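You operate a simulated robot arm through the tools that you are given. There is no shell and no other tool. Be economical: measure what you need, move in short steps, check, and stop when the job is done.

The job below is to be done with a simulated two-armed robot. You get a single attempt, and the scene is never put back.

JOB
Square up the crooked pile with both guides and the back support, lock it, then run the jogger.
Fine: guides to the width printed on the blanks; jogger on for three seconds or more, then off.
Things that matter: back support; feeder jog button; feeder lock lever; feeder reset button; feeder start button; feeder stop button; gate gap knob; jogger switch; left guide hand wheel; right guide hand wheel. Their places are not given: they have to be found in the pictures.

The check looks at the end state, three seconds after you hand in, the way a careful person would. Anything else that was tipped, shoved, dropped, spilled or broken makes it a failure.

ROBOT AND FRAMES
Two 7-joint arms with fingered hands on one trunk that stands fixed in place. Base frame: the origin is at the foot of the trunk, x ahead of it, y to its left, z up. Lengths are in m, angles in degrees, forces in N, time in s.
The left shoulder is at [0.07, 0.14, 1.108], the right one opposite. With the tool pointing down near the work surface each hand reaches from about 0.1 to 0.78 m from the base axis, measured 20 degrees to its own side. Payload 3.9 kg a hand.
The tool frame of a hand sits at the grasp point between the pads (the TCP): z along the fingers, y along the line on which they close. The tips reach 0.029 m beyond it. The gripper opens to 0.1 m. The gripper's body begins 0.034 m behind the TCP. The gripper is a hand of 5 fingers: y runs from the thumb to the fingers, the wrist lies at [-0.015, -0.105, -0.177] in the tool frame, and closing takes about 1.5 s.
Orientation is that of the tool frame in the base frame, as a unit quaternion [x, y, z, w]. With the fingers straight down and the wrist toward the robot, the tool's x, y and z point along [0, 1, 0], [1, 0, 0] and [0, 0, -1] of the base frame.

CONTROLS
- The arms move only by the tool servo_tool. It takes "left_series", "right_series" or both (then of equal length, played together; a hand with none holds still); each is a list of rows, each a list of 7 numbers: the shift along the base's x, y, z in m, then the turn, a rotation vector about the base's x, y, z in degrees, then the gripper command, from -1 (fully open) to 1 (shut), values between in proportion. In form: [[dx, dy, dz, wx, wy, wz, grip], ...]. A call has 1 to 8 rows; each row shifts and turns the commanded pose from where the row before left it. Each row takes 0.2 s and may step no farther than 0.05 m and 8.6 degrees from the row before; otherwise, or with a gripper value out of range, the whole call is refused. Where a pose cannot be reached the arm comes as near as it can. A force on the tool above 40 N (or 10 N above the force at the start of the call, whichever is more), or a blocked arm, ends the call early, and 0.2 s more pass. Each finger travels about 0.153 m/s and halts on what it meets, pressing with about 32 N; the grip force reading is that of the motor and also rises with nothing between the fingers. The clock runs only during rows and for 0.2 s after the last one: add rows that do not move to give the fingers time. It gives the time, the measured TCP pose, the force on the tool (base axes), the opening and the grip force at its end, in the units of the frame above (readings bear some noise), with the torque about the TCP (base axes, N m) and any sound that the robot's microphone picked up.
- Cameras (640 x 400 px; columns grow to the right, rows downward): "scene" is now at [0.1345, 0.0263, 1.4313]; the picture's right is [0.30, -0.95, 0.00], its down [-0.52, -0.17, -0.84] and it looks along [0.80, 0.25, -0.55] (base axes); focal length 214 px, centre (320, 200). "left" rides on the left gripper at [-0.066, -0.086, -0.121] in its tool frame; the picture's right is [-0.76, -0.31, 0.58], its down [0.59, -0.70, 0.40] and it looks along [0.28, 0.64, 0.71] (tool axes); focal length 247 px, centre (320, 200). "right" rides on the right gripper at [0.066, -0.086, -0.121] in its tool frame; the picture's right is [-0.76, 0.31, -0.58], its down [-0.59, -0.70, 0.40] and it looks along [-0.28, 0.64, 0.71] (tool axes); focal length 247 px, centre (320, 200).
- grab_frame(camera): a new picture of that camera. The clock stands still meanwhile.
- lift_body(by): slides the trunk up (or, below 0, down) by that many m; the arms and the scene camera ride with it, the base frame stays. It gives what a move gives, with no picture.
- set_grasp(shape, hand): the hand has 5 fingers and takes this shape, open, in about a second: jaw (thumb against the fingers, like two jaws); tri (thumb and two fingers); tip (a fingertip pinch); poke (one finger out to press); point (the index stretched); flat (the hand flat); cup (the hand cupped); fist (a fist). The gripper value then closes the fingers along that shape, each until it touches; the sizes above hold for jaw. It gives what a move gives, with no picture.
- aim_head(pan, tilt): turns the head with the scene camera to pan (to the left, within 86 degrees either way) and tilt (down, from -29 to 69), counted from straight ahead of the robot. It gives what a move gives.
- pixel_to_xyz(camera, pixels): for up to 12 pixels [column, row] of the newest picture of that camera ("zoom" is the newest enlarged one), the place [x, y, z] in the base frame of the surface seen there, good to about 0.003 m. The clock stands still meanwhile.
- close_up(camera, box): a new picture of the part [left, top, right, bottom] of that camera's present view, enlarged. The clock stands still meanwhile.
- job_done(): hands the job in; it is judged then, once.

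Go step by step. Measure first, check grasps and placings, and put right what went wrong. The budget is 80 turns and 56 pictures, counting those below and the enlarged ones. Unless the task says otherwise, let go and move clear before handing in, and close with one line.

The tools are called after "Request:" as name(argument=value, ...) on one line, values as JSON. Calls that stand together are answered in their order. servo_tool: Moves the arms, as the interface text tells. Its arguments: {"type":"object","properties":{"left_series":{"type":"array"},"right_series":{"type":"array"}},"required":[]} The other tools are called the same way: lift_body (by) slides the trunk up or down; set_grasp (shape, hand) gives the hand a shape; aim_head (pan, tilt) turns the head that bears the scene camera; grab_frame (camera) takes a picture; pixel_to_xyz (camera, pixels) gives the place of the surface under pixels of a picture; close_up (camera, box) takes an enlarged picture of a part of a camera's view; job_done () hands the job in.

At the start:

```text
time_s: 0.0
left_position: [0.5251, 0.3068, 1.2895]
left_ee_rot: [0.676, 0.737, 0.0, 0.0]
left_wrist_force: [0.5, -0.2, -0.2]
left_torque: [0.03, 0.0, 0.03]
left_gripper_width: 0.0997
left_grip_force: 0.1
left_shape: jaw
right_position: [0.4156, -0.1198, 1.2557]
right_ee_rot: [0.676, 0.737, 0.0, 0.001]
right_wrist_force: [-0.6, 0.3, -0.7]
right_torque: [0.02, 0.01, 0.01]
right_gripper_width: 0.0999
right_grip_force: 0.1
right_shape: jaw
trunk travel left (down, up): [-0.75, 0.09]
head pan, tilt: [17.5, 33.3]
```

scene: 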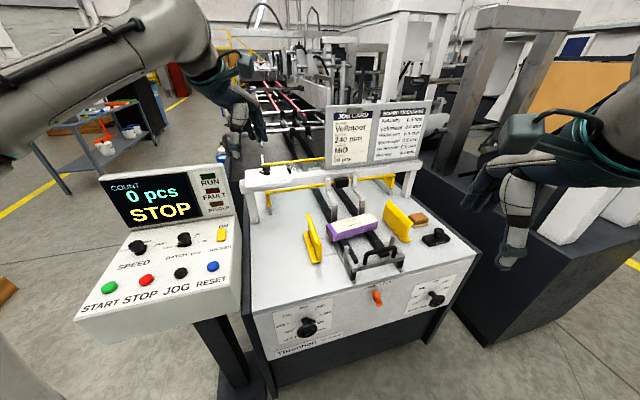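
right: 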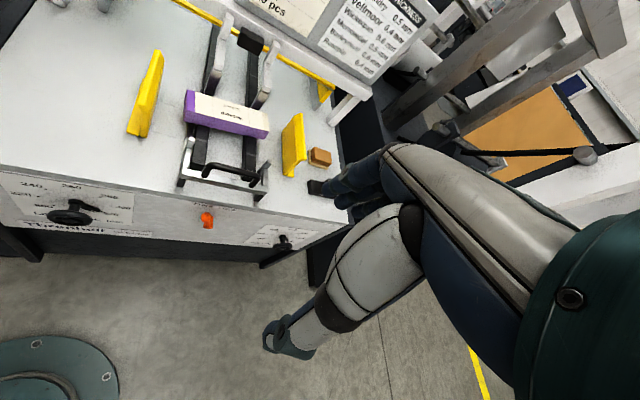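
left: 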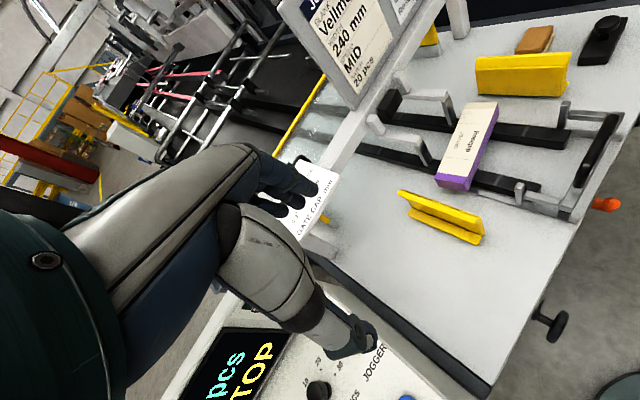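

The scene picture shows the console (left), two dial wheels near (308,327) and (437,298), an orange lever at (377,297) and the back support near (375,262). I'll zoom in to read the labels.

Request:
close_up(camera="scene", box=[250, 260, 470, 370])

Request:
close_up(camera="scene", box=[280, 90, 480, 280])

Request:
close_up(camera="scene", box=[70, 160, 250, 330])

```text
2.91 times, centred on (360, 315) of scene
```

zoom: 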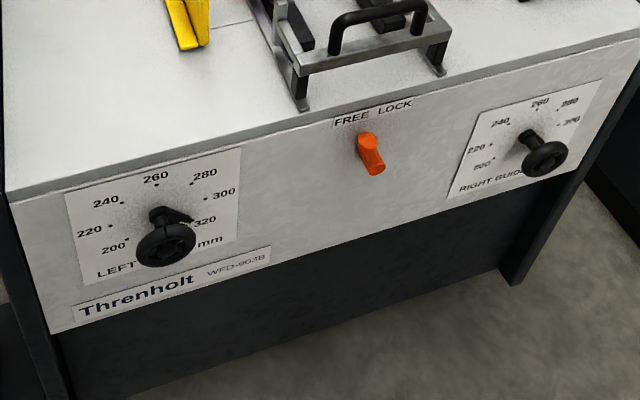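

```text
2.11 times, centred on (380, 185) of scene
```

zoom: 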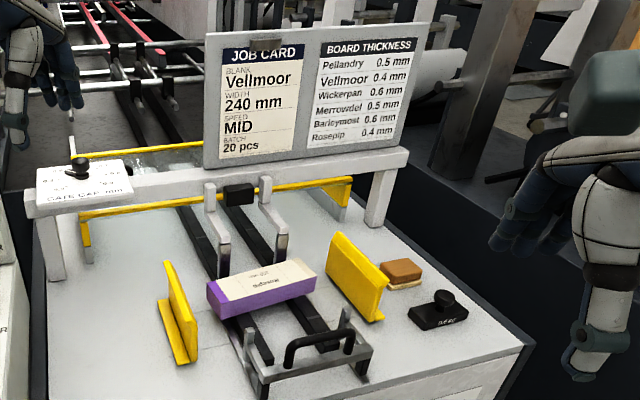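

```text
2.35 times, centred on (160, 245) of scene
```

zoom: 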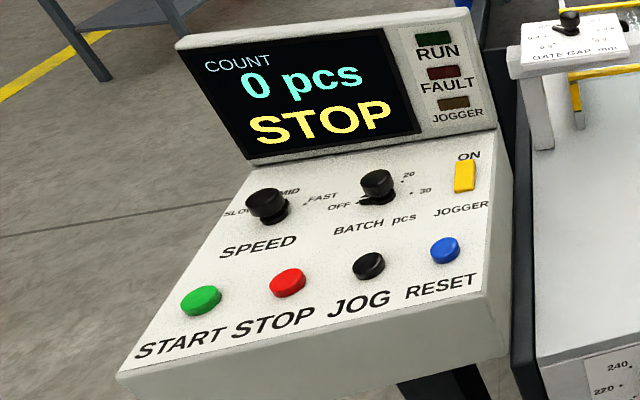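

The dials run from 200 to 320 mm and the job card says 240 mm, but the width printed on the blanks is what counts, so I'll read the pile itself.

Request:
close_up(camera="left", box=[420, 90, 510, 200])

Request:
close_up(camera="scene", box=[320, 205, 390, 250])

Request:
pixel_to_xyz(camera="scene", pixels=[[308, 327], [437, 299], [377, 297], [222, 235], [375, 258], [350, 225], [312, 250], [397, 222], [265, 310], [470, 270], [435, 236], [290, 260]])

```text
3.64 times, centred on (465, 145) of left
```

zoom: 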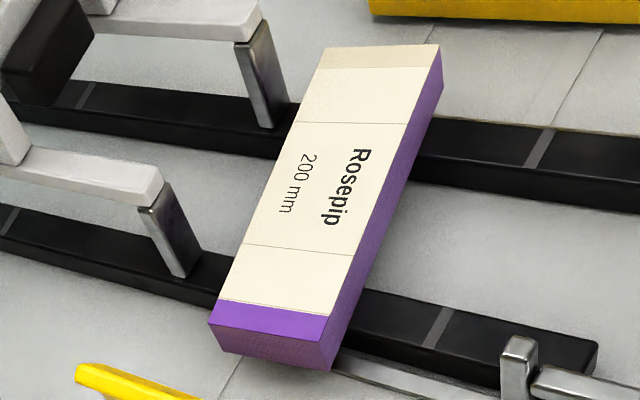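

```text
8.89 times, centred on (355, 228) of scene
```

zoom: 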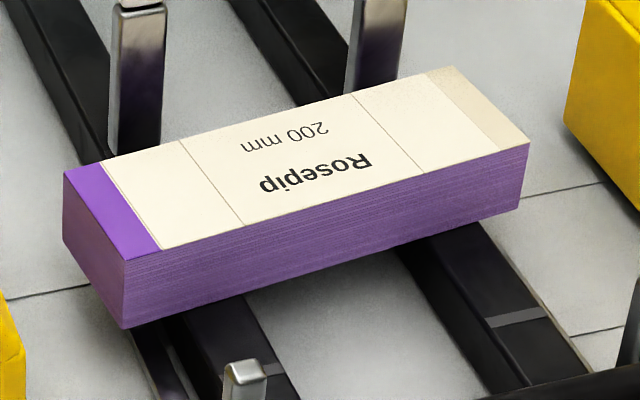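

```text
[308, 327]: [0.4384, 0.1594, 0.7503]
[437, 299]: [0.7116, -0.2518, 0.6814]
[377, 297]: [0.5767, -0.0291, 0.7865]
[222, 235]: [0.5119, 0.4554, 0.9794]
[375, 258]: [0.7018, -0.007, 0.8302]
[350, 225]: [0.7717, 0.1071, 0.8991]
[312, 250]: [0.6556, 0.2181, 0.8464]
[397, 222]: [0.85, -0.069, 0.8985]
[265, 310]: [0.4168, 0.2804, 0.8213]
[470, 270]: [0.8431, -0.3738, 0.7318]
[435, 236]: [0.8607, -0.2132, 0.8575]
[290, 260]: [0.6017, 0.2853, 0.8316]
```

The blanks read "Rosepip 200 mm", so both guides go to 200, not the 240 on the job card. Next I need the dial pointers and precise geometry.

Request:
close_up(camera="scene", box=[270, 300, 346, 348])

Request:
pixel_to_xyz(camera="zoom", pixels=[[300, 200], [330, 230], [320, 150], [100, 200], [500, 100], [150, 320], [520, 330], [320, 20]])

Request:
close_up(camera="scene", box=[400, 270, 470, 325])

Request:
pixel_to_xyz(camera="zoom", pixels=[[300, 200], [330, 230], [320, 150], [100, 200], [150, 300], [280, 100], [350, 250], [440, 100], [500, 60], [60, 350]])

```text
8.33 times, centred on (308, 324) of scene
```

zoom: 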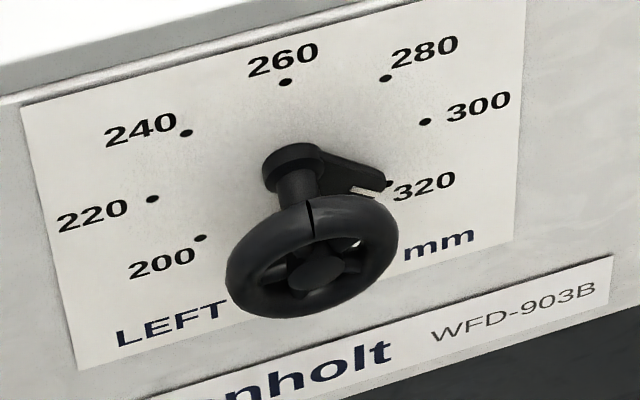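

```text
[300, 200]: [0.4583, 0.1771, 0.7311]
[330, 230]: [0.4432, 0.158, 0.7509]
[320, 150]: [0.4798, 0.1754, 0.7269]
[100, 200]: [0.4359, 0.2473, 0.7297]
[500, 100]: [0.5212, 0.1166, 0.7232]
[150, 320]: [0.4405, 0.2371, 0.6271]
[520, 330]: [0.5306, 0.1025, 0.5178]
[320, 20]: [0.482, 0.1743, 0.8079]
```

```text
7.27 times, centred on (435, 298) of scene
```

zoom: 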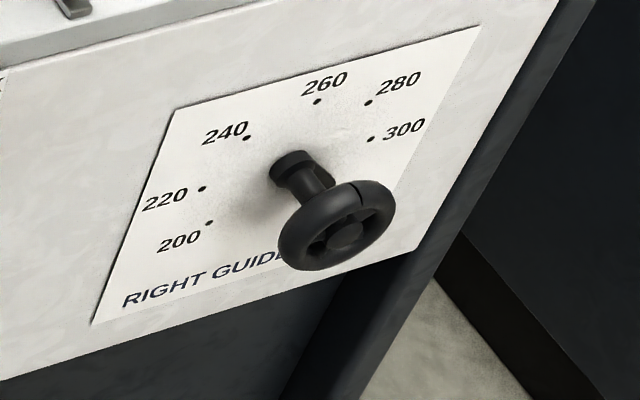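

```text
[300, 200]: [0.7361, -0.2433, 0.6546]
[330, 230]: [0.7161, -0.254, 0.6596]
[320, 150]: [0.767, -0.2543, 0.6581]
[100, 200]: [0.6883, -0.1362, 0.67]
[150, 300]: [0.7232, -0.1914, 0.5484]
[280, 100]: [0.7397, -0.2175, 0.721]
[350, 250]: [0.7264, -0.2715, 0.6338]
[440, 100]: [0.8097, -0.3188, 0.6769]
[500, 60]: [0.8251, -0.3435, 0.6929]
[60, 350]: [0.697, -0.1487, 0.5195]
```

Both wheels stick out from a vertical panel whose inward normal is about (0.835, 0.55), so the feeder is yawed about 33°. I'll measure the dial marks, wheel rims and the back support.

Request:
pixel_to_xyz(camera="scene", pixels=[[303.8, 309.8], [292, 315.8], [287.8, 323.9], [293.8, 328.6], [316, 309.4], [320.6, 314.6], [316.4, 322], [307.4, 332.2], [313.5, 321.5], [297.5, 333.5], [315.5, 332], [306, 337]])

Request:
pixel_to_xyz(camera="scene", pixels=[[434.6, 284.4], [425, 289.5], [418.8, 296.5], [419.8, 301.2], [441.7, 284.5], [442, 289.6], [438.5, 303.5], [441, 297], [432, 306], [444.5, 299], [436.5, 306.5]])

Request:
close_up(camera="right", box=[160, 130, 300, 240])

Request:
close_up(camera="scene", box=[340, 230, 420, 310])

```text
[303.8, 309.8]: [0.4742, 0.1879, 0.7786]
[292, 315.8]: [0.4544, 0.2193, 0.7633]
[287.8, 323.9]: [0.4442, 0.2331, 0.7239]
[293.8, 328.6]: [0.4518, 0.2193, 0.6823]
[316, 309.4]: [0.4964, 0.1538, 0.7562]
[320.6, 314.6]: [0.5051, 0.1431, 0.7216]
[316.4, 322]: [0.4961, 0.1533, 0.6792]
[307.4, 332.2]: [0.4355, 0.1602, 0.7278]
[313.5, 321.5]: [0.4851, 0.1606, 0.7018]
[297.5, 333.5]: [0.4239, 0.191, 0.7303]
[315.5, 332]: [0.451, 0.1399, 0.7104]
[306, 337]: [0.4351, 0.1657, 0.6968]
```

```text
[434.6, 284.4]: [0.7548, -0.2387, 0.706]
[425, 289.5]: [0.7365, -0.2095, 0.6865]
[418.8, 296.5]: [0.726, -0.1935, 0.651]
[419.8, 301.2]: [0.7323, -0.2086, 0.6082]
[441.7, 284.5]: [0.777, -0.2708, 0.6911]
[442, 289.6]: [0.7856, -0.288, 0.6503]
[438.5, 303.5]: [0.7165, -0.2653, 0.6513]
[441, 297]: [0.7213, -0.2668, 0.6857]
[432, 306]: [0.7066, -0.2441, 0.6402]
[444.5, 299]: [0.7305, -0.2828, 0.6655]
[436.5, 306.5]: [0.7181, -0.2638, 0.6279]
```

```text
3.64 times, centred on (230, 185) of right
```

zoom: 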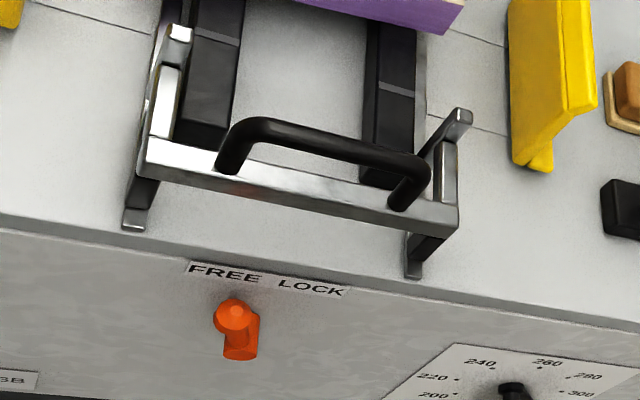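

```text
5.00 times, centred on (380, 270) of scene
```

zoom: 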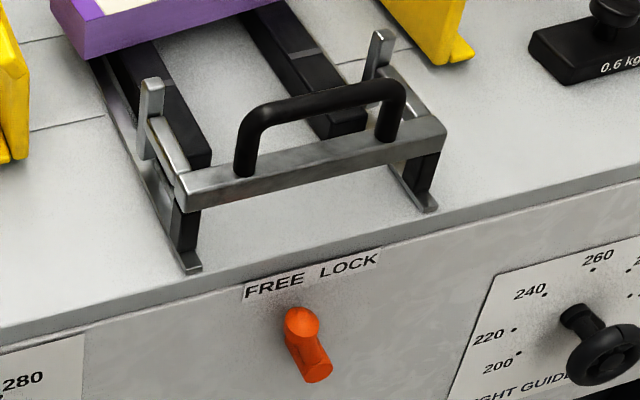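

Dial geometry: the left dial centre is at t≈0.104, z≈0.724 and the right at t≈0.614, z≈0.651, with 45° per 20 mm. The rims are about 0.06 m across at s≈0.456, and the left pointer sits near 320. Next I'll measure the console, which could obstruct the left arm, plus the lever, support and guides.

Request:
pixel_to_xyz(camera="scene", pixels=[[78, 318], [238, 300], [102, 182], [213, 166], [234, 212], [120, 228], [222, 232], [222, 239], [108, 288], [147, 281], [181, 273], [212, 266]])

Request:
pixel_to_xyz(camera="scene", pixels=[[376, 292], [379, 300], [381, 303], [370.5, 286.5], [388, 282], [417, 305], [353, 262], [372, 249], [399, 262], [390, 247], [350, 251], [396, 241]])

Request:
pixel_to_xyz(camera="scene", pixels=[[329, 220], [328, 240], [376, 214], [336, 243], [378, 227], [305, 230], [318, 261], [386, 202], [404, 240], [411, 225], [307, 225], [370, 222]])

Request:
close_up(camera="scene", box=[195, 215, 245, 285])

```text
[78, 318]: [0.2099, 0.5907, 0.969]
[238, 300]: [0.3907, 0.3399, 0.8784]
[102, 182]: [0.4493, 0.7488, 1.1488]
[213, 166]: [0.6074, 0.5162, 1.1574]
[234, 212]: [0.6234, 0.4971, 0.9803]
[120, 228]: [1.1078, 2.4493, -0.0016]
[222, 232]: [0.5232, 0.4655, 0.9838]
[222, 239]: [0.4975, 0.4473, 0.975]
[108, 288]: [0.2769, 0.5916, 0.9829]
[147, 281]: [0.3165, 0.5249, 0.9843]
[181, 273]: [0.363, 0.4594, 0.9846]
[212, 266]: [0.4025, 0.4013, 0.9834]
```

```text
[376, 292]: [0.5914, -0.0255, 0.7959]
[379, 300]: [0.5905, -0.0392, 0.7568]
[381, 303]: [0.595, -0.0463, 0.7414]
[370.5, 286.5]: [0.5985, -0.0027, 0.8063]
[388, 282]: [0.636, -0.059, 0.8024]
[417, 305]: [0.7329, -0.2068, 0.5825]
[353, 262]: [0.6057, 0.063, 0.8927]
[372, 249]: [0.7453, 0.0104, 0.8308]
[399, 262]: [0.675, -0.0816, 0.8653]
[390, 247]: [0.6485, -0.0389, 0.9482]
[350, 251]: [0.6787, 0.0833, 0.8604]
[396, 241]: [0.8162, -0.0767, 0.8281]
```

```text
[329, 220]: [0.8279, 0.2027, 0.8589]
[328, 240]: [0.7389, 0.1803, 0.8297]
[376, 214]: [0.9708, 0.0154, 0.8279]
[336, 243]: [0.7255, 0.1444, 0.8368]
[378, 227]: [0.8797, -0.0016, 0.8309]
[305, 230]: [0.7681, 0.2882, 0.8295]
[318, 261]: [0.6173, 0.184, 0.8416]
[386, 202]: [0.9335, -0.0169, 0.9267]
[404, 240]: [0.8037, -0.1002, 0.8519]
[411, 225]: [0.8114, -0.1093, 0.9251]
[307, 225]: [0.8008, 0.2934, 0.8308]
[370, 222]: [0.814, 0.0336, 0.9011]
```

```text
5.71 times, centred on (220, 250) of scene
```

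zoom: 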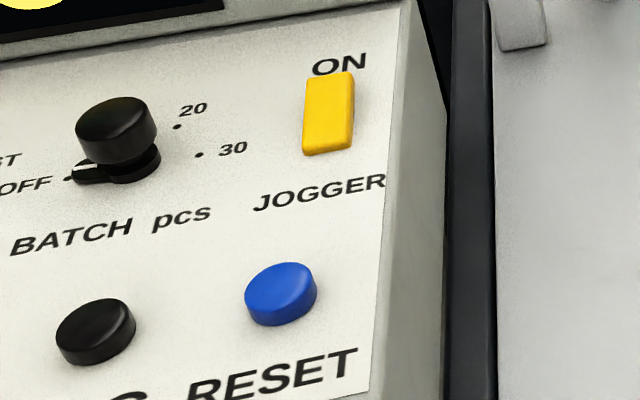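

The console front lies in the same plane (s≈0.5) with t<-0.07, so the space in front of both wheels is free. I'll bring both hands back in front of the panel and yaw them to face along the feeder.

Request:
servo_tool(left_series=[[-0.0188, -0.0231, 0, 0, 0, 3.55, -1], [-0.0188, -0.0231, 0, 0, 0, 3.55, -1], [-0.0188, -0.0231, 0, 0, 0, 3.55, -1], [-0.0188, -0.0231, 0, 0, 0, 3.55, -1], [-0.0188, -0.0231, 0, 0, 0, 3.55, -1], [-0.0188, -0.0231, 0, 0, 0, 3.55, -1], [-0.0188, -0.0231, 0, 0, 0, 3.55, -1], [-0.0188, -0.0231, 0, 0, 0, 3.55, -1]], right_series=[[0.027, -0.025, 0, 0, 0, 3.55, -1], [0.027, -0.025, 0, 0, 0, 3.55, -1], [0.027, -0.025, 0, 0, 0, 3.55, -1], [0.027, -0.025, 0, 0, 0, 3.55, -1], [0.027, -0.025, 0, 0, 0, 3.55, -1], [0.027, -0.025, 0, 0, 0, 3.55, -1], [0.027, -0.025, 0, 0, 0, 3.55, -1], [0.027, -0.025, 0, 0, 0, 3.55, -1]])

```text
time_s: 1.8
left_position: [0.3719, 0.1204, 1.2896]
left_ee_rot: [0.475, 0.88, -0.001, 0.0]
left_wrist_force: [0.4, -0.2, 0.5]
left_torque: [0.02, -0.01, 0.02]
left_gripper_width: 0.0999
left_grip_force: 0.0
left_shape: jaw
right_position: [0.4604, -0.1624, 1.2504]
right_ee_rot: [0.637, 0.771, -0.001, 0.0]
right_wrist_force: [0.2, 0.0, 0.1]
right_torque: [0.02, -0.03, 0.01]
right_gripper_width: 0.0999
right_grip_force: 0.1
right_shape: jaw
right hand out of reach, approached as far as the arm can: row 2, 3, 4, 5, 6, 7, 8
trunk travel left (down, up): [-0.75, 0.09]
head pan, tilt: [17.5, 33.3]
```

The right hand can't reach further while pointing down at this height; both hands are now clear in front of the panel. I'll lower the trunk so the shoulders are closer to wheel height.

Request:
lift_body(by=-0.3)

```text
time_s: 4.8
left_position: [0.3738, 0.121, 0.9896]
left_ee_rot: [0.474, 0.881, -0.001, 0.0]
left_wrist_force: [-0.1, 0.8, -0.4]
left_torque: [-0.02, -0.03, -0.01]
left_gripper_width: 0.0995
left_grip_force: 0.0
left_shape: jaw
right_position: [0.4603, -0.1614, 0.9505]
right_ee_rot: [0.637, 0.771, -0.002, 0.0]
right_wrist_force: [0.1, 0.4, -0.6]
right_torque: [0.03, -0.01, 0.0]
right_gripper_width: 0.0999
right_grip_force: 0.1
right_shape: jaw
trunk travel left (down, up): [-0.45, 0.39]
head pan, tilt: [17.5, 33.3]
```

Both hands came down with the trunk. Now I'll start pitching them so the fingers point into the panel.

Request:
servo_tool(left_series=[[0, 0, -0.02, 4.51, -6.85, 0, -1], [0, 0, -0.02, 4.51, -6.85, 0, -1], [0, 0, -0.02, 4.51, -6.85, 0, -1], [0, 0, -0.02, 4.51, -6.85, 0, -1], [0, 0, -0.02, 4.51, -6.85, 0, -1], [0, 0, -0.02, 4.51, -6.85, 0, -1], [0, 0, -0.02, 4.51, -6.85, 0, -1], [0, 0, -0.02, 4.51, -6.85, 0, -1]], right_series=[[0.01, -0.02, -0.025, 0, 0, 7.5, -1], [0.01, -0.02, -0.025, 0, 0, 7.5, -1], [0.01, -0.02, -0.025, 0, 0, 7.5, -1], [0.01, -0.02, -0.025, 4.51, -6.85, 0, -1], [0.01, -0.02, -0.025, 4.51, -6.85, 0, -1], [0.01, -0.02, -0.025, 4.51, -6.85, 0, -1], [0.01, -0.02, -0.025, 4.51, -6.85, 0, -1], [0.01, -0.02, -0.025, 4.51, -6.85, 0, -1]])

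```text
time_s: 6.6
left_position: [0.4468, 0.1401, 0.9178]
left_ee_rot: [0.405, 0.739, 0.475, 0.254]
left_wrist_force: [-1.0, 0.1, 0.2]
left_torque: [0.01, -0.03, 0.02]
left_gripper_width: 0.0999
left_grip_force: 0.1
left_shape: jaw
left hand out of reach, approached as far as the arm can: row 6, 7, 8
right_position: [0.511, -0.2639, 0.8254]
right_ee_rot: [0.596, 0.723, 0.335, 0.103]
right_wrist_force: [-0.2, 0.5, -0.3]
right_torque: [0.0, 0.04, -0.05]
right_gripper_width: 0.1
right_grip_force: 0.1
right_shape: jaw
right hand out of reach, approached as far as the arm can: row 1, 2, 3
trunk travel left (down, up): [-0.45, 0.39]
head pan, tilt: [17.5, 33.3]
```

The left hand can't reach the fully pitched pose this close to the trunk. I'll look at how the hands sit before choosing a grasp.

Request:
grab_frame(camera="scene")

Request:
grab_frame(camera="left")

```text
42 pictures are left
```

scene: 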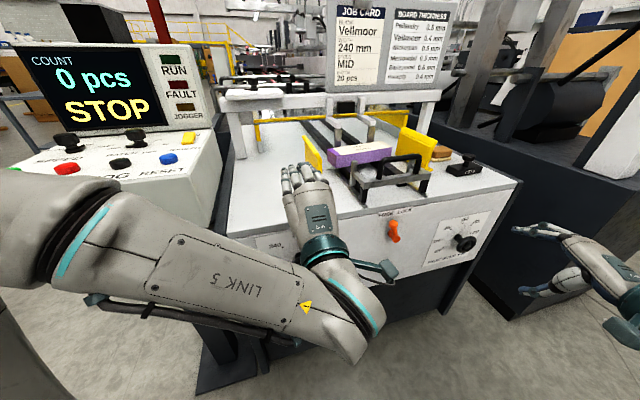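

```text
41 pictures are left
```

left: 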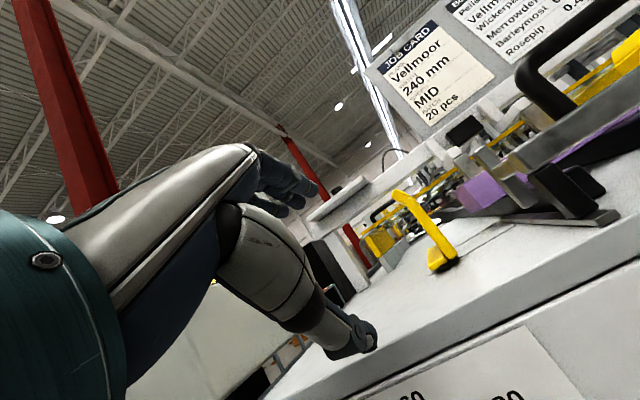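

The left forearm is folded close to the trunk, so a higher shoulder will give the left hand room. I'll raise the trunk and do the left wheel first.

Request:
lift_body(by=0.25)

Request:
servo_tool(left_series=[[-0.03, -0.02, -0.03, 0, 0, 0, -1], [-0.03, -0.01, -0.04, 0, 0, 0, -1], [0, 0, -0.045, 4.51, -6.85, 0, -1], [0, 0, -0.045, 4.51, -6.85, 0, -1], [0, 0, -0.045, 4.51, -6.85, 0, -1], [0, 0, -0.045, 0, 0, 0, -1], [0, 0, -0.045, 0, 0, 0, -1], [0, 0, -0.045, 0, 0, 0, -1]])

```text
time_s: 9.2
left_position: [0.4469, 0.1417, 1.1677]
left_ee_rot: [0.404, 0.74, 0.475, 0.253]
left_wrist_force: [-1.2, 0.0, 0.5]
left_torque: [0.0, 0.02, 0.0]
left_gripper_width: 0.1
left_grip_force: 0.1
left_shape: jaw
right_position: [0.5098, -0.2642, 1.0758]
right_ee_rot: [0.598, 0.722, 0.333, 0.104]
right_wrist_force: [0.3, 0.3, -0.4]
right_torque: [0.01, -0.03, 0.01]
right_gripper_width: 0.0997
right_grip_force: 0.0
right_shape: jaw
trunk travel left (down, up): [-0.7, 0.14]
head pan, tilt: [17.5, 33.3]
```

```text
refused: row 2 steps farther than a row can; nothing moved
```

The lift worked, and row 2 was simply too long, so I'll send smaller steps.

Request:
servo_tool(left_series=[[-0.03, -0.01, -0.03, 0, 0, 0, -1], [-0.03, -0.01, -0.035, 0, 0, 0, -1], [0, 0, -0.045, 4.47, -6.79, 0, -1], [0, 0, -0.045, 4.47, -6.79, 0, -1], [0, 0, -0.045, 4.47, -6.79, 0, -1], [0, 0, -0.045, 0, 0, 0, -1], [0, 0, -0.045, 0, 0, 0, -1], [0, 0, -0.045, 0, 0, 0, -1]])

```text
time_s: 11.0
left_position: [0.496, 0.2132, 1.0132]
left_ee_rot: [0.36, 0.654, 0.587, 0.313]
left_wrist_force: [0.1, 0.6, -0.4]
left_torque: [-0.01, 0.02, -0.02]
left_gripper_width: 0.0998
left_grip_force: 0.1
left_shape: jaw
left hand out of reach, approached as far as the arm can: row 1, 2, 3, 4, 5, 6
right_position: [0.5099, -0.2648, 1.0748]
right_ee_rot: [0.599, 0.722, 0.332, 0.103]
right_wrist_force: [-0.4, -0.6, 0.1]
right_torque: [-0.04, 0.02, -0.01]
right_gripper_width: 0.0996
right_grip_force: 0.0
right_shape: jaw
trunk travel left (down, up): [-0.7, 0.14]
head pan, tilt: [17.5, 33.3]
```

The left shoulder sits too close to the panel for this pose; the right shoulder is about 0.15 m farther back, so I'll use the right hand on the left wheel too. I'm clearing the left hand upward and bringing the right one over.

Request:
servo_tool(left_series=[[0, 0.01, 0.04, 0, 0, 0, -1], [0, 0.01, 0.04, 0, 0, 0, -1], [0, 0.01, 0.04, 0, 0, 0, -1], [0, 0.01, 0.04, 0, 0, 0, -1], [0, 0.02, 0.04, 0, 0, 0, -1], [0, 0.02, 0.03, 0, 0, 0, -1], [0, 0.02, 0, 0, 0, 0, -1], [0, 0.02, 0, 0, 0, 0, -1]], right_series=[[0, 0, -0.045, 4.51, -6.85, 0, -1], [0, 0, -0.045, 4.51, -6.85, 0, -1], [0, 0, -0.045, 4.51, -6.85, 0, -1], [0, 0, -0.045, 4.51, -6.85, 0, -1], [-0.012, 0.034, -0.03, 4.51, -6.85, 0, -1], [-0.012, 0.034, -0.03, 4.4, -6.65, 0, -1], [-0.012, 0.034, -0.03, 0, 0, 0, -1], [-0.012, 0.034, -0.03, 0, 0, 0, -1]])

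```text
time_s: 12.8
left_position: [0.4945, 0.3361, 1.245]
left_ee_rot: [0.361, 0.654, 0.586, 0.313]
left_wrist_force: [0.0, -0.5, 0.1]
left_torque: [0.0, 0.01, -0.02]
left_gripper_width: 0.0999
left_grip_force: 0.0
left_shape: jaw
right_position: [0.4628, -0.1291, 0.7749]
right_ee_rot: [0.451, 0.546, 0.675, 0.208]
right_wrist_force: [0.3, -0.5, -1.1]
right_torque: [-0.01, -0.04, -0.07]
right_gripper_width: 0.0998
right_grip_force: 0.0
right_shape: jaw
trunk travel left (down, up): [-0.7, 0.14]
head pan, tilt: [17.5, 33.3]
```

The right hand reached the fingers-forward pose cleanly. Continue to a spot in front of the left wheel.

Request:
servo_tool(right_series=[[-0.0161, 0.041, -0.0085, 0, 0, 0, -1], [-0.0161, 0.041, -0.0085, 0, 0, 0, -1], [-0.0161, 0.041, -0.0085, 0, 0, 0, -1], [-0.0161, 0.041, -0.0085, 0, 0, 0, -1], [-0.0161, 0.041, -0.0085, 0, 0, 0, -1], [-0.0161, 0.041, -0.0085, 0, 0, 0, -1], [0, 0, 0, 0, 0, 0, -1]])

Request:
grab_frame(camera="scene")

Request:
grab_frame(camera="right")

```text
time_s: 14.4
left_position: [0.4946, 0.3366, 1.2445]
left_ee_rot: [0.361, 0.655, 0.586, 0.312]
left_wrist_force: [0.3, -0.5, -0.1]
left_torque: [0.0, -0.01, 0.01]
left_gripper_width: 0.0997
left_grip_force: 0.0
left_shape: jaw
right_position: [0.3166, 0.002, 0.7459]
right_ee_rot: [0.451, 0.545, 0.677, 0.205]
right_wrist_force: [-0.4, -0.3, 0.7]
right_torque: [0.05, -0.04, -0.01]
right_gripper_width: 0.0999
right_grip_force: 0.1
right_shape: jaw
right hand out of reach, approached as far as the arm can: row 2, 3, 4, 5, 6
trunk travel left (down, up): [-0.7, 0.14]
head pan, tilt: [17.5, 33.3]
```

```text
40 pictures are left
```

scene: 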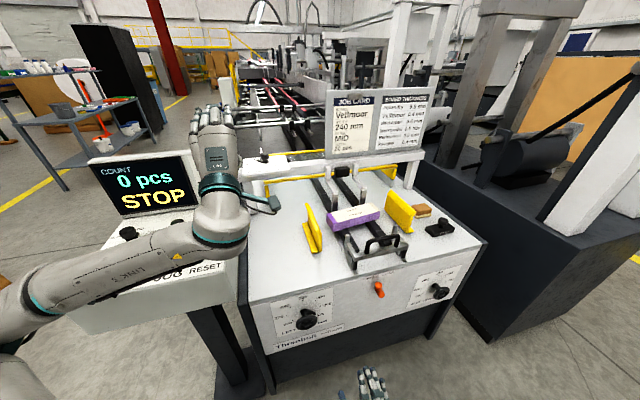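

```text
39 pictures are left
```

right: 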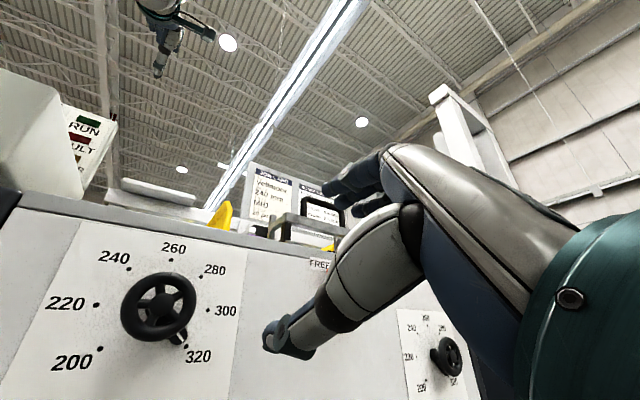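

With y up, the right hand hits a wrist limit near (0.32, 0.00). Rolling it clockwise (supinating) should bring the wrist up and make the forearm line natural, and it's also a good start for a counter-clockwise turn.

Request:
servo_tool(right_series=[[0.0117, 0.0107, 0, 7.18, 4.73, 0, -1], [0.0117, 0.0107, 0, 7.18, 4.73, 0, -1], [0.0117, 0.0107, 0, 7.18, 4.73, 0, -1], [0.0117, 0.0107, 0, 7.18, 4.73, 0, -1], [0.0117, 0.0107, 0, 7.18, 4.73, 0, -1], [0.0117, 0.0107, 0, 7.18, 4.73, 0, -1], [0.0117, 0.0107, 0, 7.18, 4.73, 0, -1], [0.0117, 0.0107, 0, 7.18, 4.73, 0, -1]])

```text
time_s: 16.2
left_position: [0.4958, 0.3362, 1.245]
left_ee_rot: [0.36, 0.655, 0.587, 0.311]
left_wrist_force: [0.4, -0.4, -0.3]
left_torque: [0.01, -0.02, 0.01]
left_gripper_width: 0.1002
left_grip_force: 0.0
left_shape: jaw
right_position: [0.3663, -0.0215, 0.7804]
right_ee_rot: [0.681, 0.196, 0.673, -0.213]
right_wrist_force: [0.4, 0.5, -0.7]
right_torque: [-0.02, -0.01, 0.0]
right_gripper_width: 0.1002
right_grip_force: 0.1
right_shape: jaw
right hand out of reach, approached as far as the arm can: row 1, 2, 3, 4, 5, 6, 7, 8
trunk travel left (down, up): [-0.7, 0.14]
head pan, tilt: [17.5, 33.3]
```

The orientation was reached (y now along the panel), so now I'll try translating toward the wheel.

Request:
servo_tool(right_series=[[0.008, 0.025, -0.01, 0, 0, 0, -1], [0.008, 0.025, -0.01, 0, 0, 0, -1], [0.008, 0.025, -0.01, 0, 0, 0, -1], [0.007, 0.025, -0.01, 0, 0, 0, -1], [0, 0.025, -0.01, 0, 0, 0, -1]])

```text
time_s: 17.4
left_position: [0.4953, 0.3351, 1.2443]
left_ee_rot: [0.36, 0.655, 0.586, 0.312]
left_wrist_force: [1.1, 0.1, -0.1]
left_torque: [-0.04, 0.0, -0.03]
left_gripper_width: 0.0999
left_grip_force: 0.0
left_shape: jaw
right_position: [0.3548, -0.0218, 0.7545]
right_ee_rot: [0.68, 0.198, 0.674, -0.212]
right_wrist_force: [-0.1, -0.2, -0.5]
right_torque: [-0.02, 0.03, -0.03]
right_gripper_width: 0.1
right_grip_force: 0.0
right_shape: jaw
right hand out of reach, approached as far as the arm can: row 1, 2, 3, 4, 5
trunk travel left (down, up): [-0.7, 0.14]
head pan, tilt: [17.5, 33.3]
```

The wrist seems blocked against the trunk front. The left hand in a handshake roll (wrist to the right of the wheel) should fit better, so I'll withdraw the right hand and roll the left one that way.

Request:
servo_tool(left_series=[[-0.015, -0.0267, -0.01, -7.18, -4.73, 0, -1], [-0.015, -0.0267, -0.01, -7.18, -4.73, 0, -1], [-0.015, -0.0267, -0.01, -7.18, -4.73, 0, -1], [-0.015, -0.0267, -0.01, -7.18, -4.73, 0, -1], [-0.015, -0.0267, -0.01, -7.18, -4.73, 0, -1], [-0.015, -0.0267, -0.01, -7.18, -4.73, 0, -1], [-0.015, -0.0267, -0.01, -7.18, -4.73, 0, -1], [-0.015, -0.0267, -0.01, -7.18, -4.73, 0, -1]], right_series=[[0.02, -0.04, 0, 0, 0, 0, -1], [0.02, -0.04, 0, 0, 0, 0, -1], [0.02, -0.04, 0, 0, 0, 0, -1], [0.02, -0.04, 0, 0, 0, 0, -1], [0.02, -0.04, 0, 0, 0, 0, -1], [0.02, -0.04, 0, 0, 0, 0, -1], [0.02, -0.04, 0, 0, 0, 0, -1], [0.0, 0, 0, 0, 0, 0, -1]])

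```text
time_s: 19.2
left_position: [0.468, 0.2515, 1.1977]
left_ee_rot: [-0.031, 0.722, 0.285, 0.63]
left_wrist_force: [0.4, -0.1, -0.7]
left_torque: [0.04, -0.01, 0.04]
left_gripper_width: 0.0997
left_grip_force: 0.0
left_shape: jaw
left hand out of reach, approached as far as the arm can: row 3, 4, 6, 7, 8
right_position: [0.4963, -0.3039, 0.7533]
right_ee_rot: [0.681, 0.197, 0.673, -0.211]
right_wrist_force: [0.2, -0.7, 0.5]
right_torque: [-0.01, -0.01, 0.01]
right_gripper_width: 0.1
right_grip_force: 0.1
right_shape: jaw
trunk travel left (down, up): [-0.7, 0.14]
head pan, tilt: [17.5, 33.3]
```

The left hand rolled only partway at this height. I'll continue it down and back and finish the roll.

Request:
servo_tool(left_series=[[-0.018, -0.026, -0.035, 0, 0, 0, -1], [-0.018, -0.026, -0.035, 0, 0, 0, -1], [-0.018, -0.026, -0.035, 0, 0, 0, -1], [-0.018, -0.026, -0.035, 0, 0, 0, -1], [-0.018, -0.026, -0.035, 0, 0, 0, -1], [0, 0, -0.035, 0, 0, 0, -1], [0, 0, -0.035, 0, 0, 0, -1], [0, 0, -0.035, 0, 0, 0, -1]])

Request:
grab_frame(camera="scene")

```text
time_s: 21.0
left_position: [0.4375, 0.28, 1.1751]
left_ee_rot: [-0.031, 0.722, 0.286, 0.629]
left_wrist_force: [-0.3, -0.3, -0.1]
left_torque: [0.03, 0.01, -0.06]
left_gripper_width: 0.0997
left_grip_force: 0.1
left_shape: jaw
left hand out of reach, approached as far as the arm can: row 1, 2, 3, 4, 5, 6, 7, 8
right_position: [0.4953, -0.3055, 0.7546]
right_ee_rot: [0.681, 0.196, 0.674, -0.21]
right_wrist_force: [0.7, 0.0, 0.0]
right_torque: [0.01, 0.01, 0.01]
right_gripper_width: 0.0996
right_grip_force: 0.0
right_shape: jaw
trunk travel left (down, up): [-0.7, 0.14]
head pan, tilt: [17.5, 33.3]
```

```text
38 pictures are left
```

scene: 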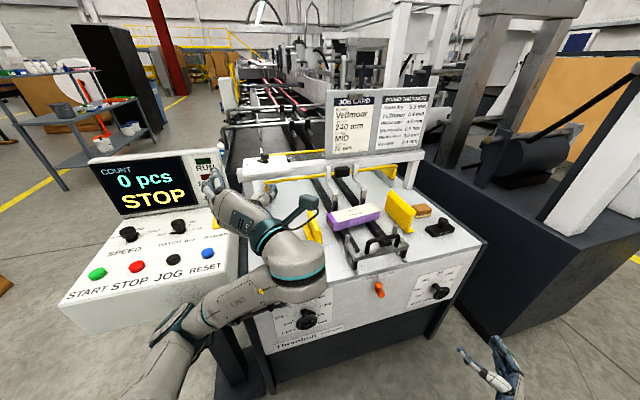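

The left arm can't fold that way, but the right hand is in an exact z=m, y=u pose near the right wheel. I'll approach the right wheel with it, and meanwhile roll the left hand back toward a fingers-down pose.

Request:
servo_tool(left_series=[[0, 0, 0.01, 7.18, 4.73, 0, -1], [0, 0, 0.01, 7.18, 4.73, 0, -1], [0, 0, 0.01, 7.18, 4.73, 0, -1], [0, 0, 0.01, 7.18, 4.73, 0, -1], [0, 0, 0.01, 7.18, 4.73, 0, -1], [0, 0, 0.01, 7.18, 4.73, 0, -1], [0, 0, 0.01, 7.18, 4.73, 0, -1], [0, 0, 0.01, 7.18, 4.73, 0, -1]], right_series=[[0.021, 0.0008, -0.013, 0, 0, 0, -1], [0.021, 0.0008, -0.013, 0, 0, 0, -1], [0.021, 0.0008, -0.013, 0, 0, 0, -1], [0.021, 0.0008, -0.013, 0, 0, 0, -1], [0.021, 0.0008, -0.013, 0, 0, 0, -1], [0.021, 0.0008, -0.013, 0, 0, 0, -1], [0.021, 0.0008, -0.013, 0, 0, 0, -1], [0.021, 0.0008, -0.013, 0, 0, 0, -1]])

Request:
grab_frame(camera="right")

```text
time_s: 22.8
left_position: [0.458, 0.2771, 1.2639]
left_ee_rot: [0.36, 0.655, 0.587, 0.31]
left_wrist_force: [0.4, -0.3, 0.4]
left_torque: [-0.02, -0.01, -0.02]
left_gripper_width: 0.1
left_grip_force: 0.2
left_shape: jaw
left hand out of reach, approached as far as the arm can: row 4, 5, 6, 7
right_position: [0.5652, -0.3112, 0.6868]
right_ee_rot: [0.681, 0.195, 0.674, -0.212]
right_wrist_force: [-0.1, 0.8, 0.5]
right_torque: [0.01, -0.01, 0.0]
right_gripper_width: 0.0999
right_grip_force: 0.1
right_shape: jaw
right hand out of reach, approached as far as the arm can: row 4, 5, 6, 7, 8
trunk travel left (down, up): [-0.7, 0.14]
head pan, tilt: [17.5, 33.3]
```

```text
37 pictures are left
```

right: 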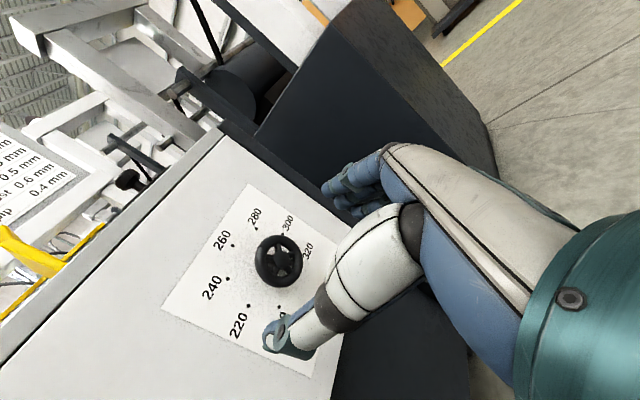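

The right arm's reach limit is set by the high shoulder (about 0.5 m to the wrist), so the trunk should be lower for the right wheel. I'll raise the right hand and bring the left to fingers-down and back before lowering.

Request:
servo_tool(left_series=[[-0.012, -0.009, 0, -4.51, 6.85, 0, -1], [-0.012, -0.009, 0, -4.51, 6.85, 0, -1], [-0.012, -0.009, 0, -4.51, 6.85, 0, -1], [-0.012, -0.009, 0, -4.51, 6.85, 0, -1], [-0.012, -0.009, 0, -4.51, 6.85, 0, -1], [-0.012, -0.009, 0, -4.51, 6.85, 0, -1], [-0.012, -0.009, 0, -4.51, 6.85, 0, -1], [-0.012, -0.009, 0, -4.51, 6.85, 0, -1]], right_series=[[-0.01, -0.003, 0.03, 0, 0, 0, -1], [-0.01, -0.003, 0.03, 0, 0, 0, -1], [-0.01, -0.003, 0.03, 0, 0, 0, -1], [-0.01, -0.003, 0.03, 0, 0, 0, -1], [-0.01, -0.003, 0.03, 0, 0, 0, -1], [-0.01, -0.003, 0.03, 0, 0, 0, -1], [-0.01, -0.003, 0.03, 0, 0, 0, -1], [-0.01, -0.003, 0.03, 0, 0, 0, -1]])

Request:
lift_body(by=-0.35)

```text
time_s: 24.6
left_position: [0.3598, 0.205, 1.2655]
left_ee_rot: [0.475, 0.866, 0.135, 0.073]
left_wrist_force: [0.1, -0.6, -0.2]
left_torque: [0.03, 0.02, 0.04]
left_gripper_width: 0.0999
left_grip_force: 0.0
left_shape: jaw
right_position: [0.4889, -0.3354, 0.9284]
right_ee_rot: [0.68, 0.196, 0.674, -0.211]
right_wrist_force: [-0.3, 1.1, 0.0]
right_torque: [-0.01, -0.01, 0.0]
right_gripper_width: 0.0997
right_grip_force: 0.0
right_shape: jaw
trunk travel left (down, up): [-0.7, 0.14]
head pan, tilt: [17.5, 33.3]
```

```text
time_s: 28.0
left_position: [0.3609, 0.2038, 0.9146]
left_ee_rot: [0.476, 0.866, 0.134, 0.072]
left_wrist_force: [0.7, -0.1, 0.6]
left_torque: [-0.03, 0.03, -0.01]
left_gripper_width: 0.1
left_grip_force: 0.0
left_shape: jaw
right_position: [0.4885, -0.337, 0.5772]
right_ee_rot: [0.68, 0.197, 0.674, -0.211]
right_wrist_force: [0.0, 0.2, -0.4]
right_torque: [0.02, -0.03, 0.0]
right_gripper_width: 0.0997
right_grip_force: 0.0
right_shape: jaw
trunk travel left (down, up): [-0.35, 0.49]
head pan, tilt: [17.5, 33.3]
```

Trunk is down. Approach the right wheel while rolling clockwise, to leave room for a long counter-clockwise stroke.

Request:
servo_tool(right_series=[[0.0208, 0.0041, 0.00925, 7.18, 4.73, 0, -1], [0.0208, 0.0041, 0.00925, 7.18, 4.73, 0, -1], [0.0208, 0.0041, 0.00925, 7.18, 4.73, 0, -1], [0.0208, 0.0041, 0.00925, 7.18, 4.73, 0, -1], [0.0208, 0.0041, 0.00925, 7.18, 4.73, 0, -1], [0.0208, 0.0041, 0.00925, 7.18, 4.73, 0, -1], [0.0208, 0.0041, 0.00925, 7.18, 4.73, 0, -1], [0.0208, 0.0041, 0.00925, 7.18, 4.73, 0, -1]])

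Request:
grab_frame(camera="right")

```text
time_s: 29.8
left_position: [0.3605, 0.2038, 0.9154]
left_ee_rot: [0.475, 0.867, 0.135, 0.073]
left_wrist_force: [0.3, -0.6, -0.4]
left_torque: [0.0, 0.01, 0.0]
left_gripper_width: 0.0997
left_grip_force: 0.1
left_shape: jaw
right_position: [0.5091, -0.3316, 0.5882]
right_ee_rot: [0.693, 0.146, 0.656, -0.261]
right_wrist_force: [0.3, 0.3, 0.4]
right_torque: [0.03, 0.01, 0.04]
right_gripper_width: 0.0998
right_grip_force: 0.1
right_shape: jaw
right hand out of reach, approached as far as the arm can: row 2, 3, 4, 5, 6, 7, 8
trunk travel left (down, up): [-0.35, 0.49]
head pan, tilt: [17.5, 33.3]
```

```text
36 pictures are left
```

right: 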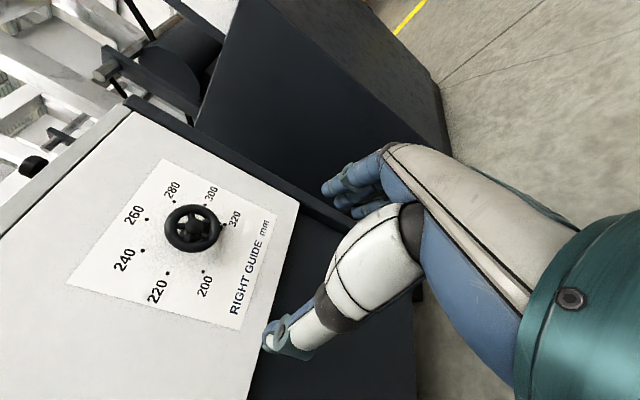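

The clockwise roll limit is near y=u. Now translate to just in front of the right wheel.

Request:
servo_tool(right_series=[[0.03, 0.006, 0.0126, -6.7, -4.4, 0, -1], [0.03, 0.006, 0.0126, 0, 0, 0, -1], [0.03, 0.006, 0.0126, 0, 0, 0, -1], [0.03, 0.006, 0.0126, 0, 0, 0, -1], [0.03, 0.006, 0.0126, 0, 0, 0, -1], [0, 0, 0, 0, 0, 0, -1]])

Request:
grab_frame(camera="right")

```text
time_s: 31.2
left_position: [0.3611, 0.2042, 0.915]
left_ee_rot: [0.475, 0.867, 0.134, 0.072]
left_wrist_force: [-0.4, 0.4, -0.7]
left_torque: [0.02, 0.05, -0.03]
left_gripper_width: 0.1
left_grip_force: 0.1
left_shape: jaw
right_position: [0.5914, -0.3416, 0.6204]
right_ee_rot: [0.68, 0.192, 0.674, -0.214]
right_wrist_force: [-0.1, 0.0, 0.5]
right_torque: [0.0, 0.0, -0.02]
right_gripper_width: 0.0996
right_grip_force: 0.0
right_shape: jaw
right hand out of reach, approached as far as the arm can: row 2, 3, 4, 5
trunk travel left (down, up): [-0.35, 0.49]
head pan, tilt: [17.5, 33.3]
```

```text
35 pictures are left
```

right: 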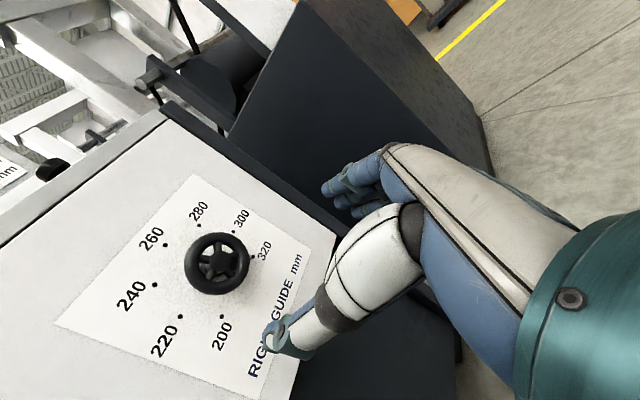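

Supinated reach is limited here, so roll counter-clockwise toward y-up while closing in.

Request:
servo_tool(right_series=[[0.0083, 0.0054, 0.004, -7.18, -4.73, 0, -1], [0.0083, 0.0054, 0.004, -7.18, -4.73, 0, -1], [0.0083, 0.0054, 0.004, -7.18, -4.73, 0, -1], [0.0083, 0.0054, 0.004, -7.18, -4.73, 0, -1], [0.0083, 0.0054, 0.004, -7.18, -4.73, 0, -1], [0.0083, 0.0054, 0.004, -7.18, -4.73, 0, -1], [0.0083, 0.0054, 0.004, -7.18, -4.73, 0, -1], [0.0083, 0.0054, 0.004, -7.18, -4.73, 0, -1]])

Request:
grab_frame(camera="scene")

```text
time_s: 33.0
left_position: [0.3602, 0.2053, 0.9158]
left_ee_rot: [0.475, 0.867, 0.134, 0.073]
left_wrist_force: [0.1, 0.1, -0.6]
left_torque: [0.02, -0.02, -0.01]
left_gripper_width: 0.0999
left_grip_force: 0.1
left_shape: jaw
right_position: [0.661, -0.2966, 0.6522]
right_ee_rot: [0.455, 0.543, 0.675, 0.205]
right_wrist_force: [0.0, 0.0, 0.7]
right_torque: [0.02, 0.03, -0.01]
right_gripper_width: 0.1
right_grip_force: 0.1
right_shape: jaw
trunk travel left (down, up): [-0.35, 0.49]
head pan, tilt: [17.5, 33.3]
```

```text
34 pictures are left
```

scene: 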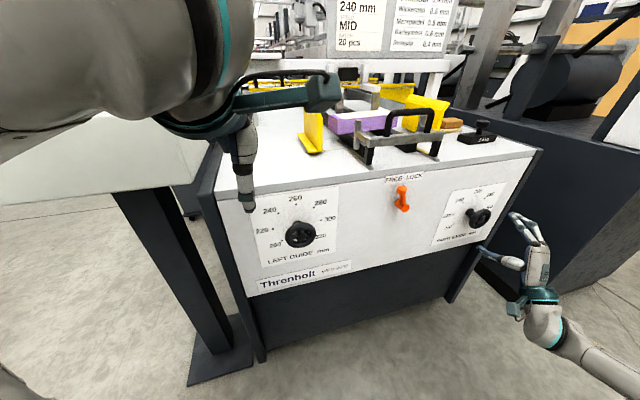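

The right hand now reaches the pose directly in front of the right wheel (s≈0.389, t≈0.611). Advance to the wheel and close.

Request:
servo_tool(right_series=[[0.0182, 0.0107, 0, 0, 0, 0, -1], [0.0182, 0.0107, 0, 0, 0, 0, -1], [0.0182, 0.0107, 0, 0, 0, 0, -1], [0, 0, 0, 0, 0, 0, 1], [0, 0, 0, 0, 0, 0, 1], [0, 0, 0, 0, 0, 0, 1], [0, 0, 0, 0, 0, 0, 1], [0, 0, 0, 0, 0, 0, 1]])

Request:
grab_frame(camera="right")

Request:
close_up(camera="scene", box=[400, 170, 560, 290])

```text
time_s: 34.8
left_position: [0.3612, 0.2048, 0.9142]
left_ee_rot: [0.475, 0.866, 0.134, 0.073]
left_wrist_force: [0.1, -0.8, -0.3]
left_torque: [0.03, -0.05, -0.02]
left_gripper_width: 0.1
left_grip_force: 0.0
left_shape: jaw
right_position: [0.7171, -0.265, 0.6516]
right_ee_rot: [0.455, 0.543, 0.676, 0.204]
right_wrist_force: [4.9, 4.2, -0.3]
right_torque: [0.0, -0.04, -0.01]
right_gripper_width: 0.0577
right_grip_force: 32.2
right_shape: jaw
trunk travel left (down, up): [-0.35, 0.49]
head pan, tilt: [17.5, 33.3]
```

```text
33 pictures are left
```

right: 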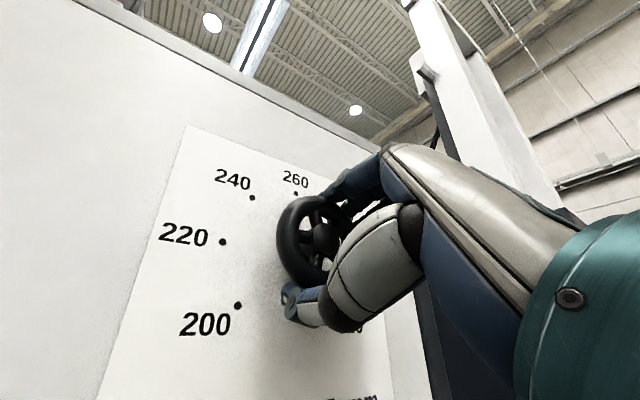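

```text
3.33 times, centred on (480, 230) of scene
```

zoom: 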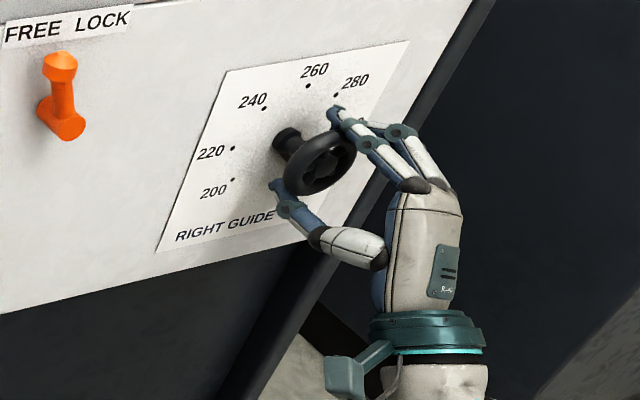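

The wheel is gripped (0.0577 m, 32 N). Turn counter-clockwise.

Request:
servo_tool(right_series=[[0, 0, 0, -7.1, -4.68, 0, 1], [0, 0, 0, -7.1, -4.68, 0, 1], [0, 0, 0, -7.1, -4.68, 0, 1], [0, 0, 0, -7.1, -4.68, 0, 1], [0, 0, 0, -7.1, -4.68, 0, 1], [0, 0, 0, -7.1, -4.68, 0, 1], [0, 0, 0, -7.1, -4.68, 0, 1], [0, 0, 0, -7.1, -4.68, 0, 1]])

Request:
close_up(camera="scene", box=[400, 170, 560, 290])

```text
time_s: 36.6
left_position: [0.3626, 0.2046, 0.9152]
left_ee_rot: [0.475, 0.867, 0.134, 0.073]
left_wrist_force: [0.3, -0.9, -0.4]
left_torque: [-0.02, -0.03, 0.01]
left_gripper_width: 0.0998
left_grip_force: 0.0
left_shape: jaw
right_position: [0.7164, -0.2652, 0.6531]
right_ee_rot: [0.074, 0.703, 0.445, 0.549]
right_wrist_force: [18.7, 0.8, 4.0]
right_torque: [0.01, 0.03, -0.06]
right_gripper_width: 0.0568
right_grip_force: 31.7
right_shape: jaw
trunk travel left (down, up): [-0.35, 0.49]
head pan, tilt: [17.5, 33.3]
```

```text
3.33 times, centred on (480, 230) of scene
```

zoom: 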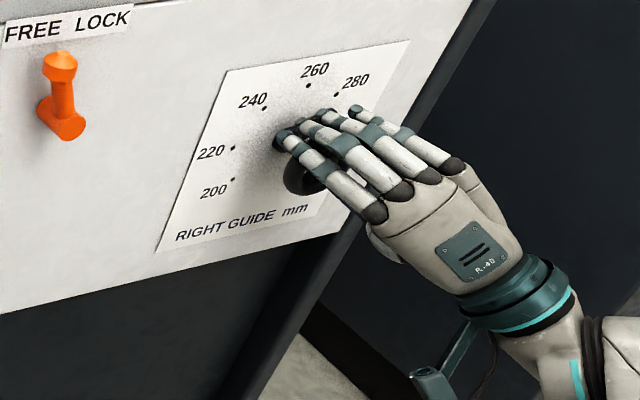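

The hand rotated the full 68° with no limit hit. Keep turning.

Request:
servo_tool(right_series=[[0, 0, 0, -7.1, -4.68, 0, 1], [0, 0, 0, -7.1, -4.68, 0, 1], [0, 0, 0, -7.1, -4.68, 0, 1], [0, 0, 0, -7.1, -4.68, 0, 1], [0, 0, 0, -7.1, -4.68, 0, 1], [0, 0, 0, -7.1, -4.68, 0, 1], [0, 0, 0, -7.1, -4.68, 0, 1], [0, 0, 0, -7.1, -4.68, 0, 1]])

Request:
grab_frame(camera="scene")

```text
time_s: 38.4
left_position: [0.3623, 0.2062, 0.9153]
left_ee_rot: [0.475, 0.866, 0.135, 0.073]
left_wrist_force: [0.3, 0.5, -0.1]
left_torque: [0.01, 0.04, 0.03]
left_gripper_width: 0.0998
left_grip_force: 0.2
left_shape: jaw
right_position: [0.716, -0.2638, 0.6549]
right_ee_rot: [-0.332, 0.621, 0.065, 0.707]
right_wrist_force: [21.3, 2.5, 9.5]
right_torque: [0.13, -0.11, -0.27]
right_gripper_width: 0.0552
right_grip_force: 32.4
right_shape: jaw
trunk travel left (down, up): [-0.35, 0.49]
head pan, tilt: [17.5, 33.3]
```

```text
30 pictures are left
```

scene: 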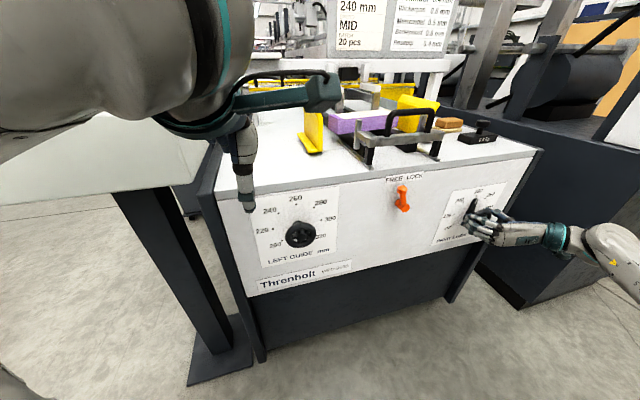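

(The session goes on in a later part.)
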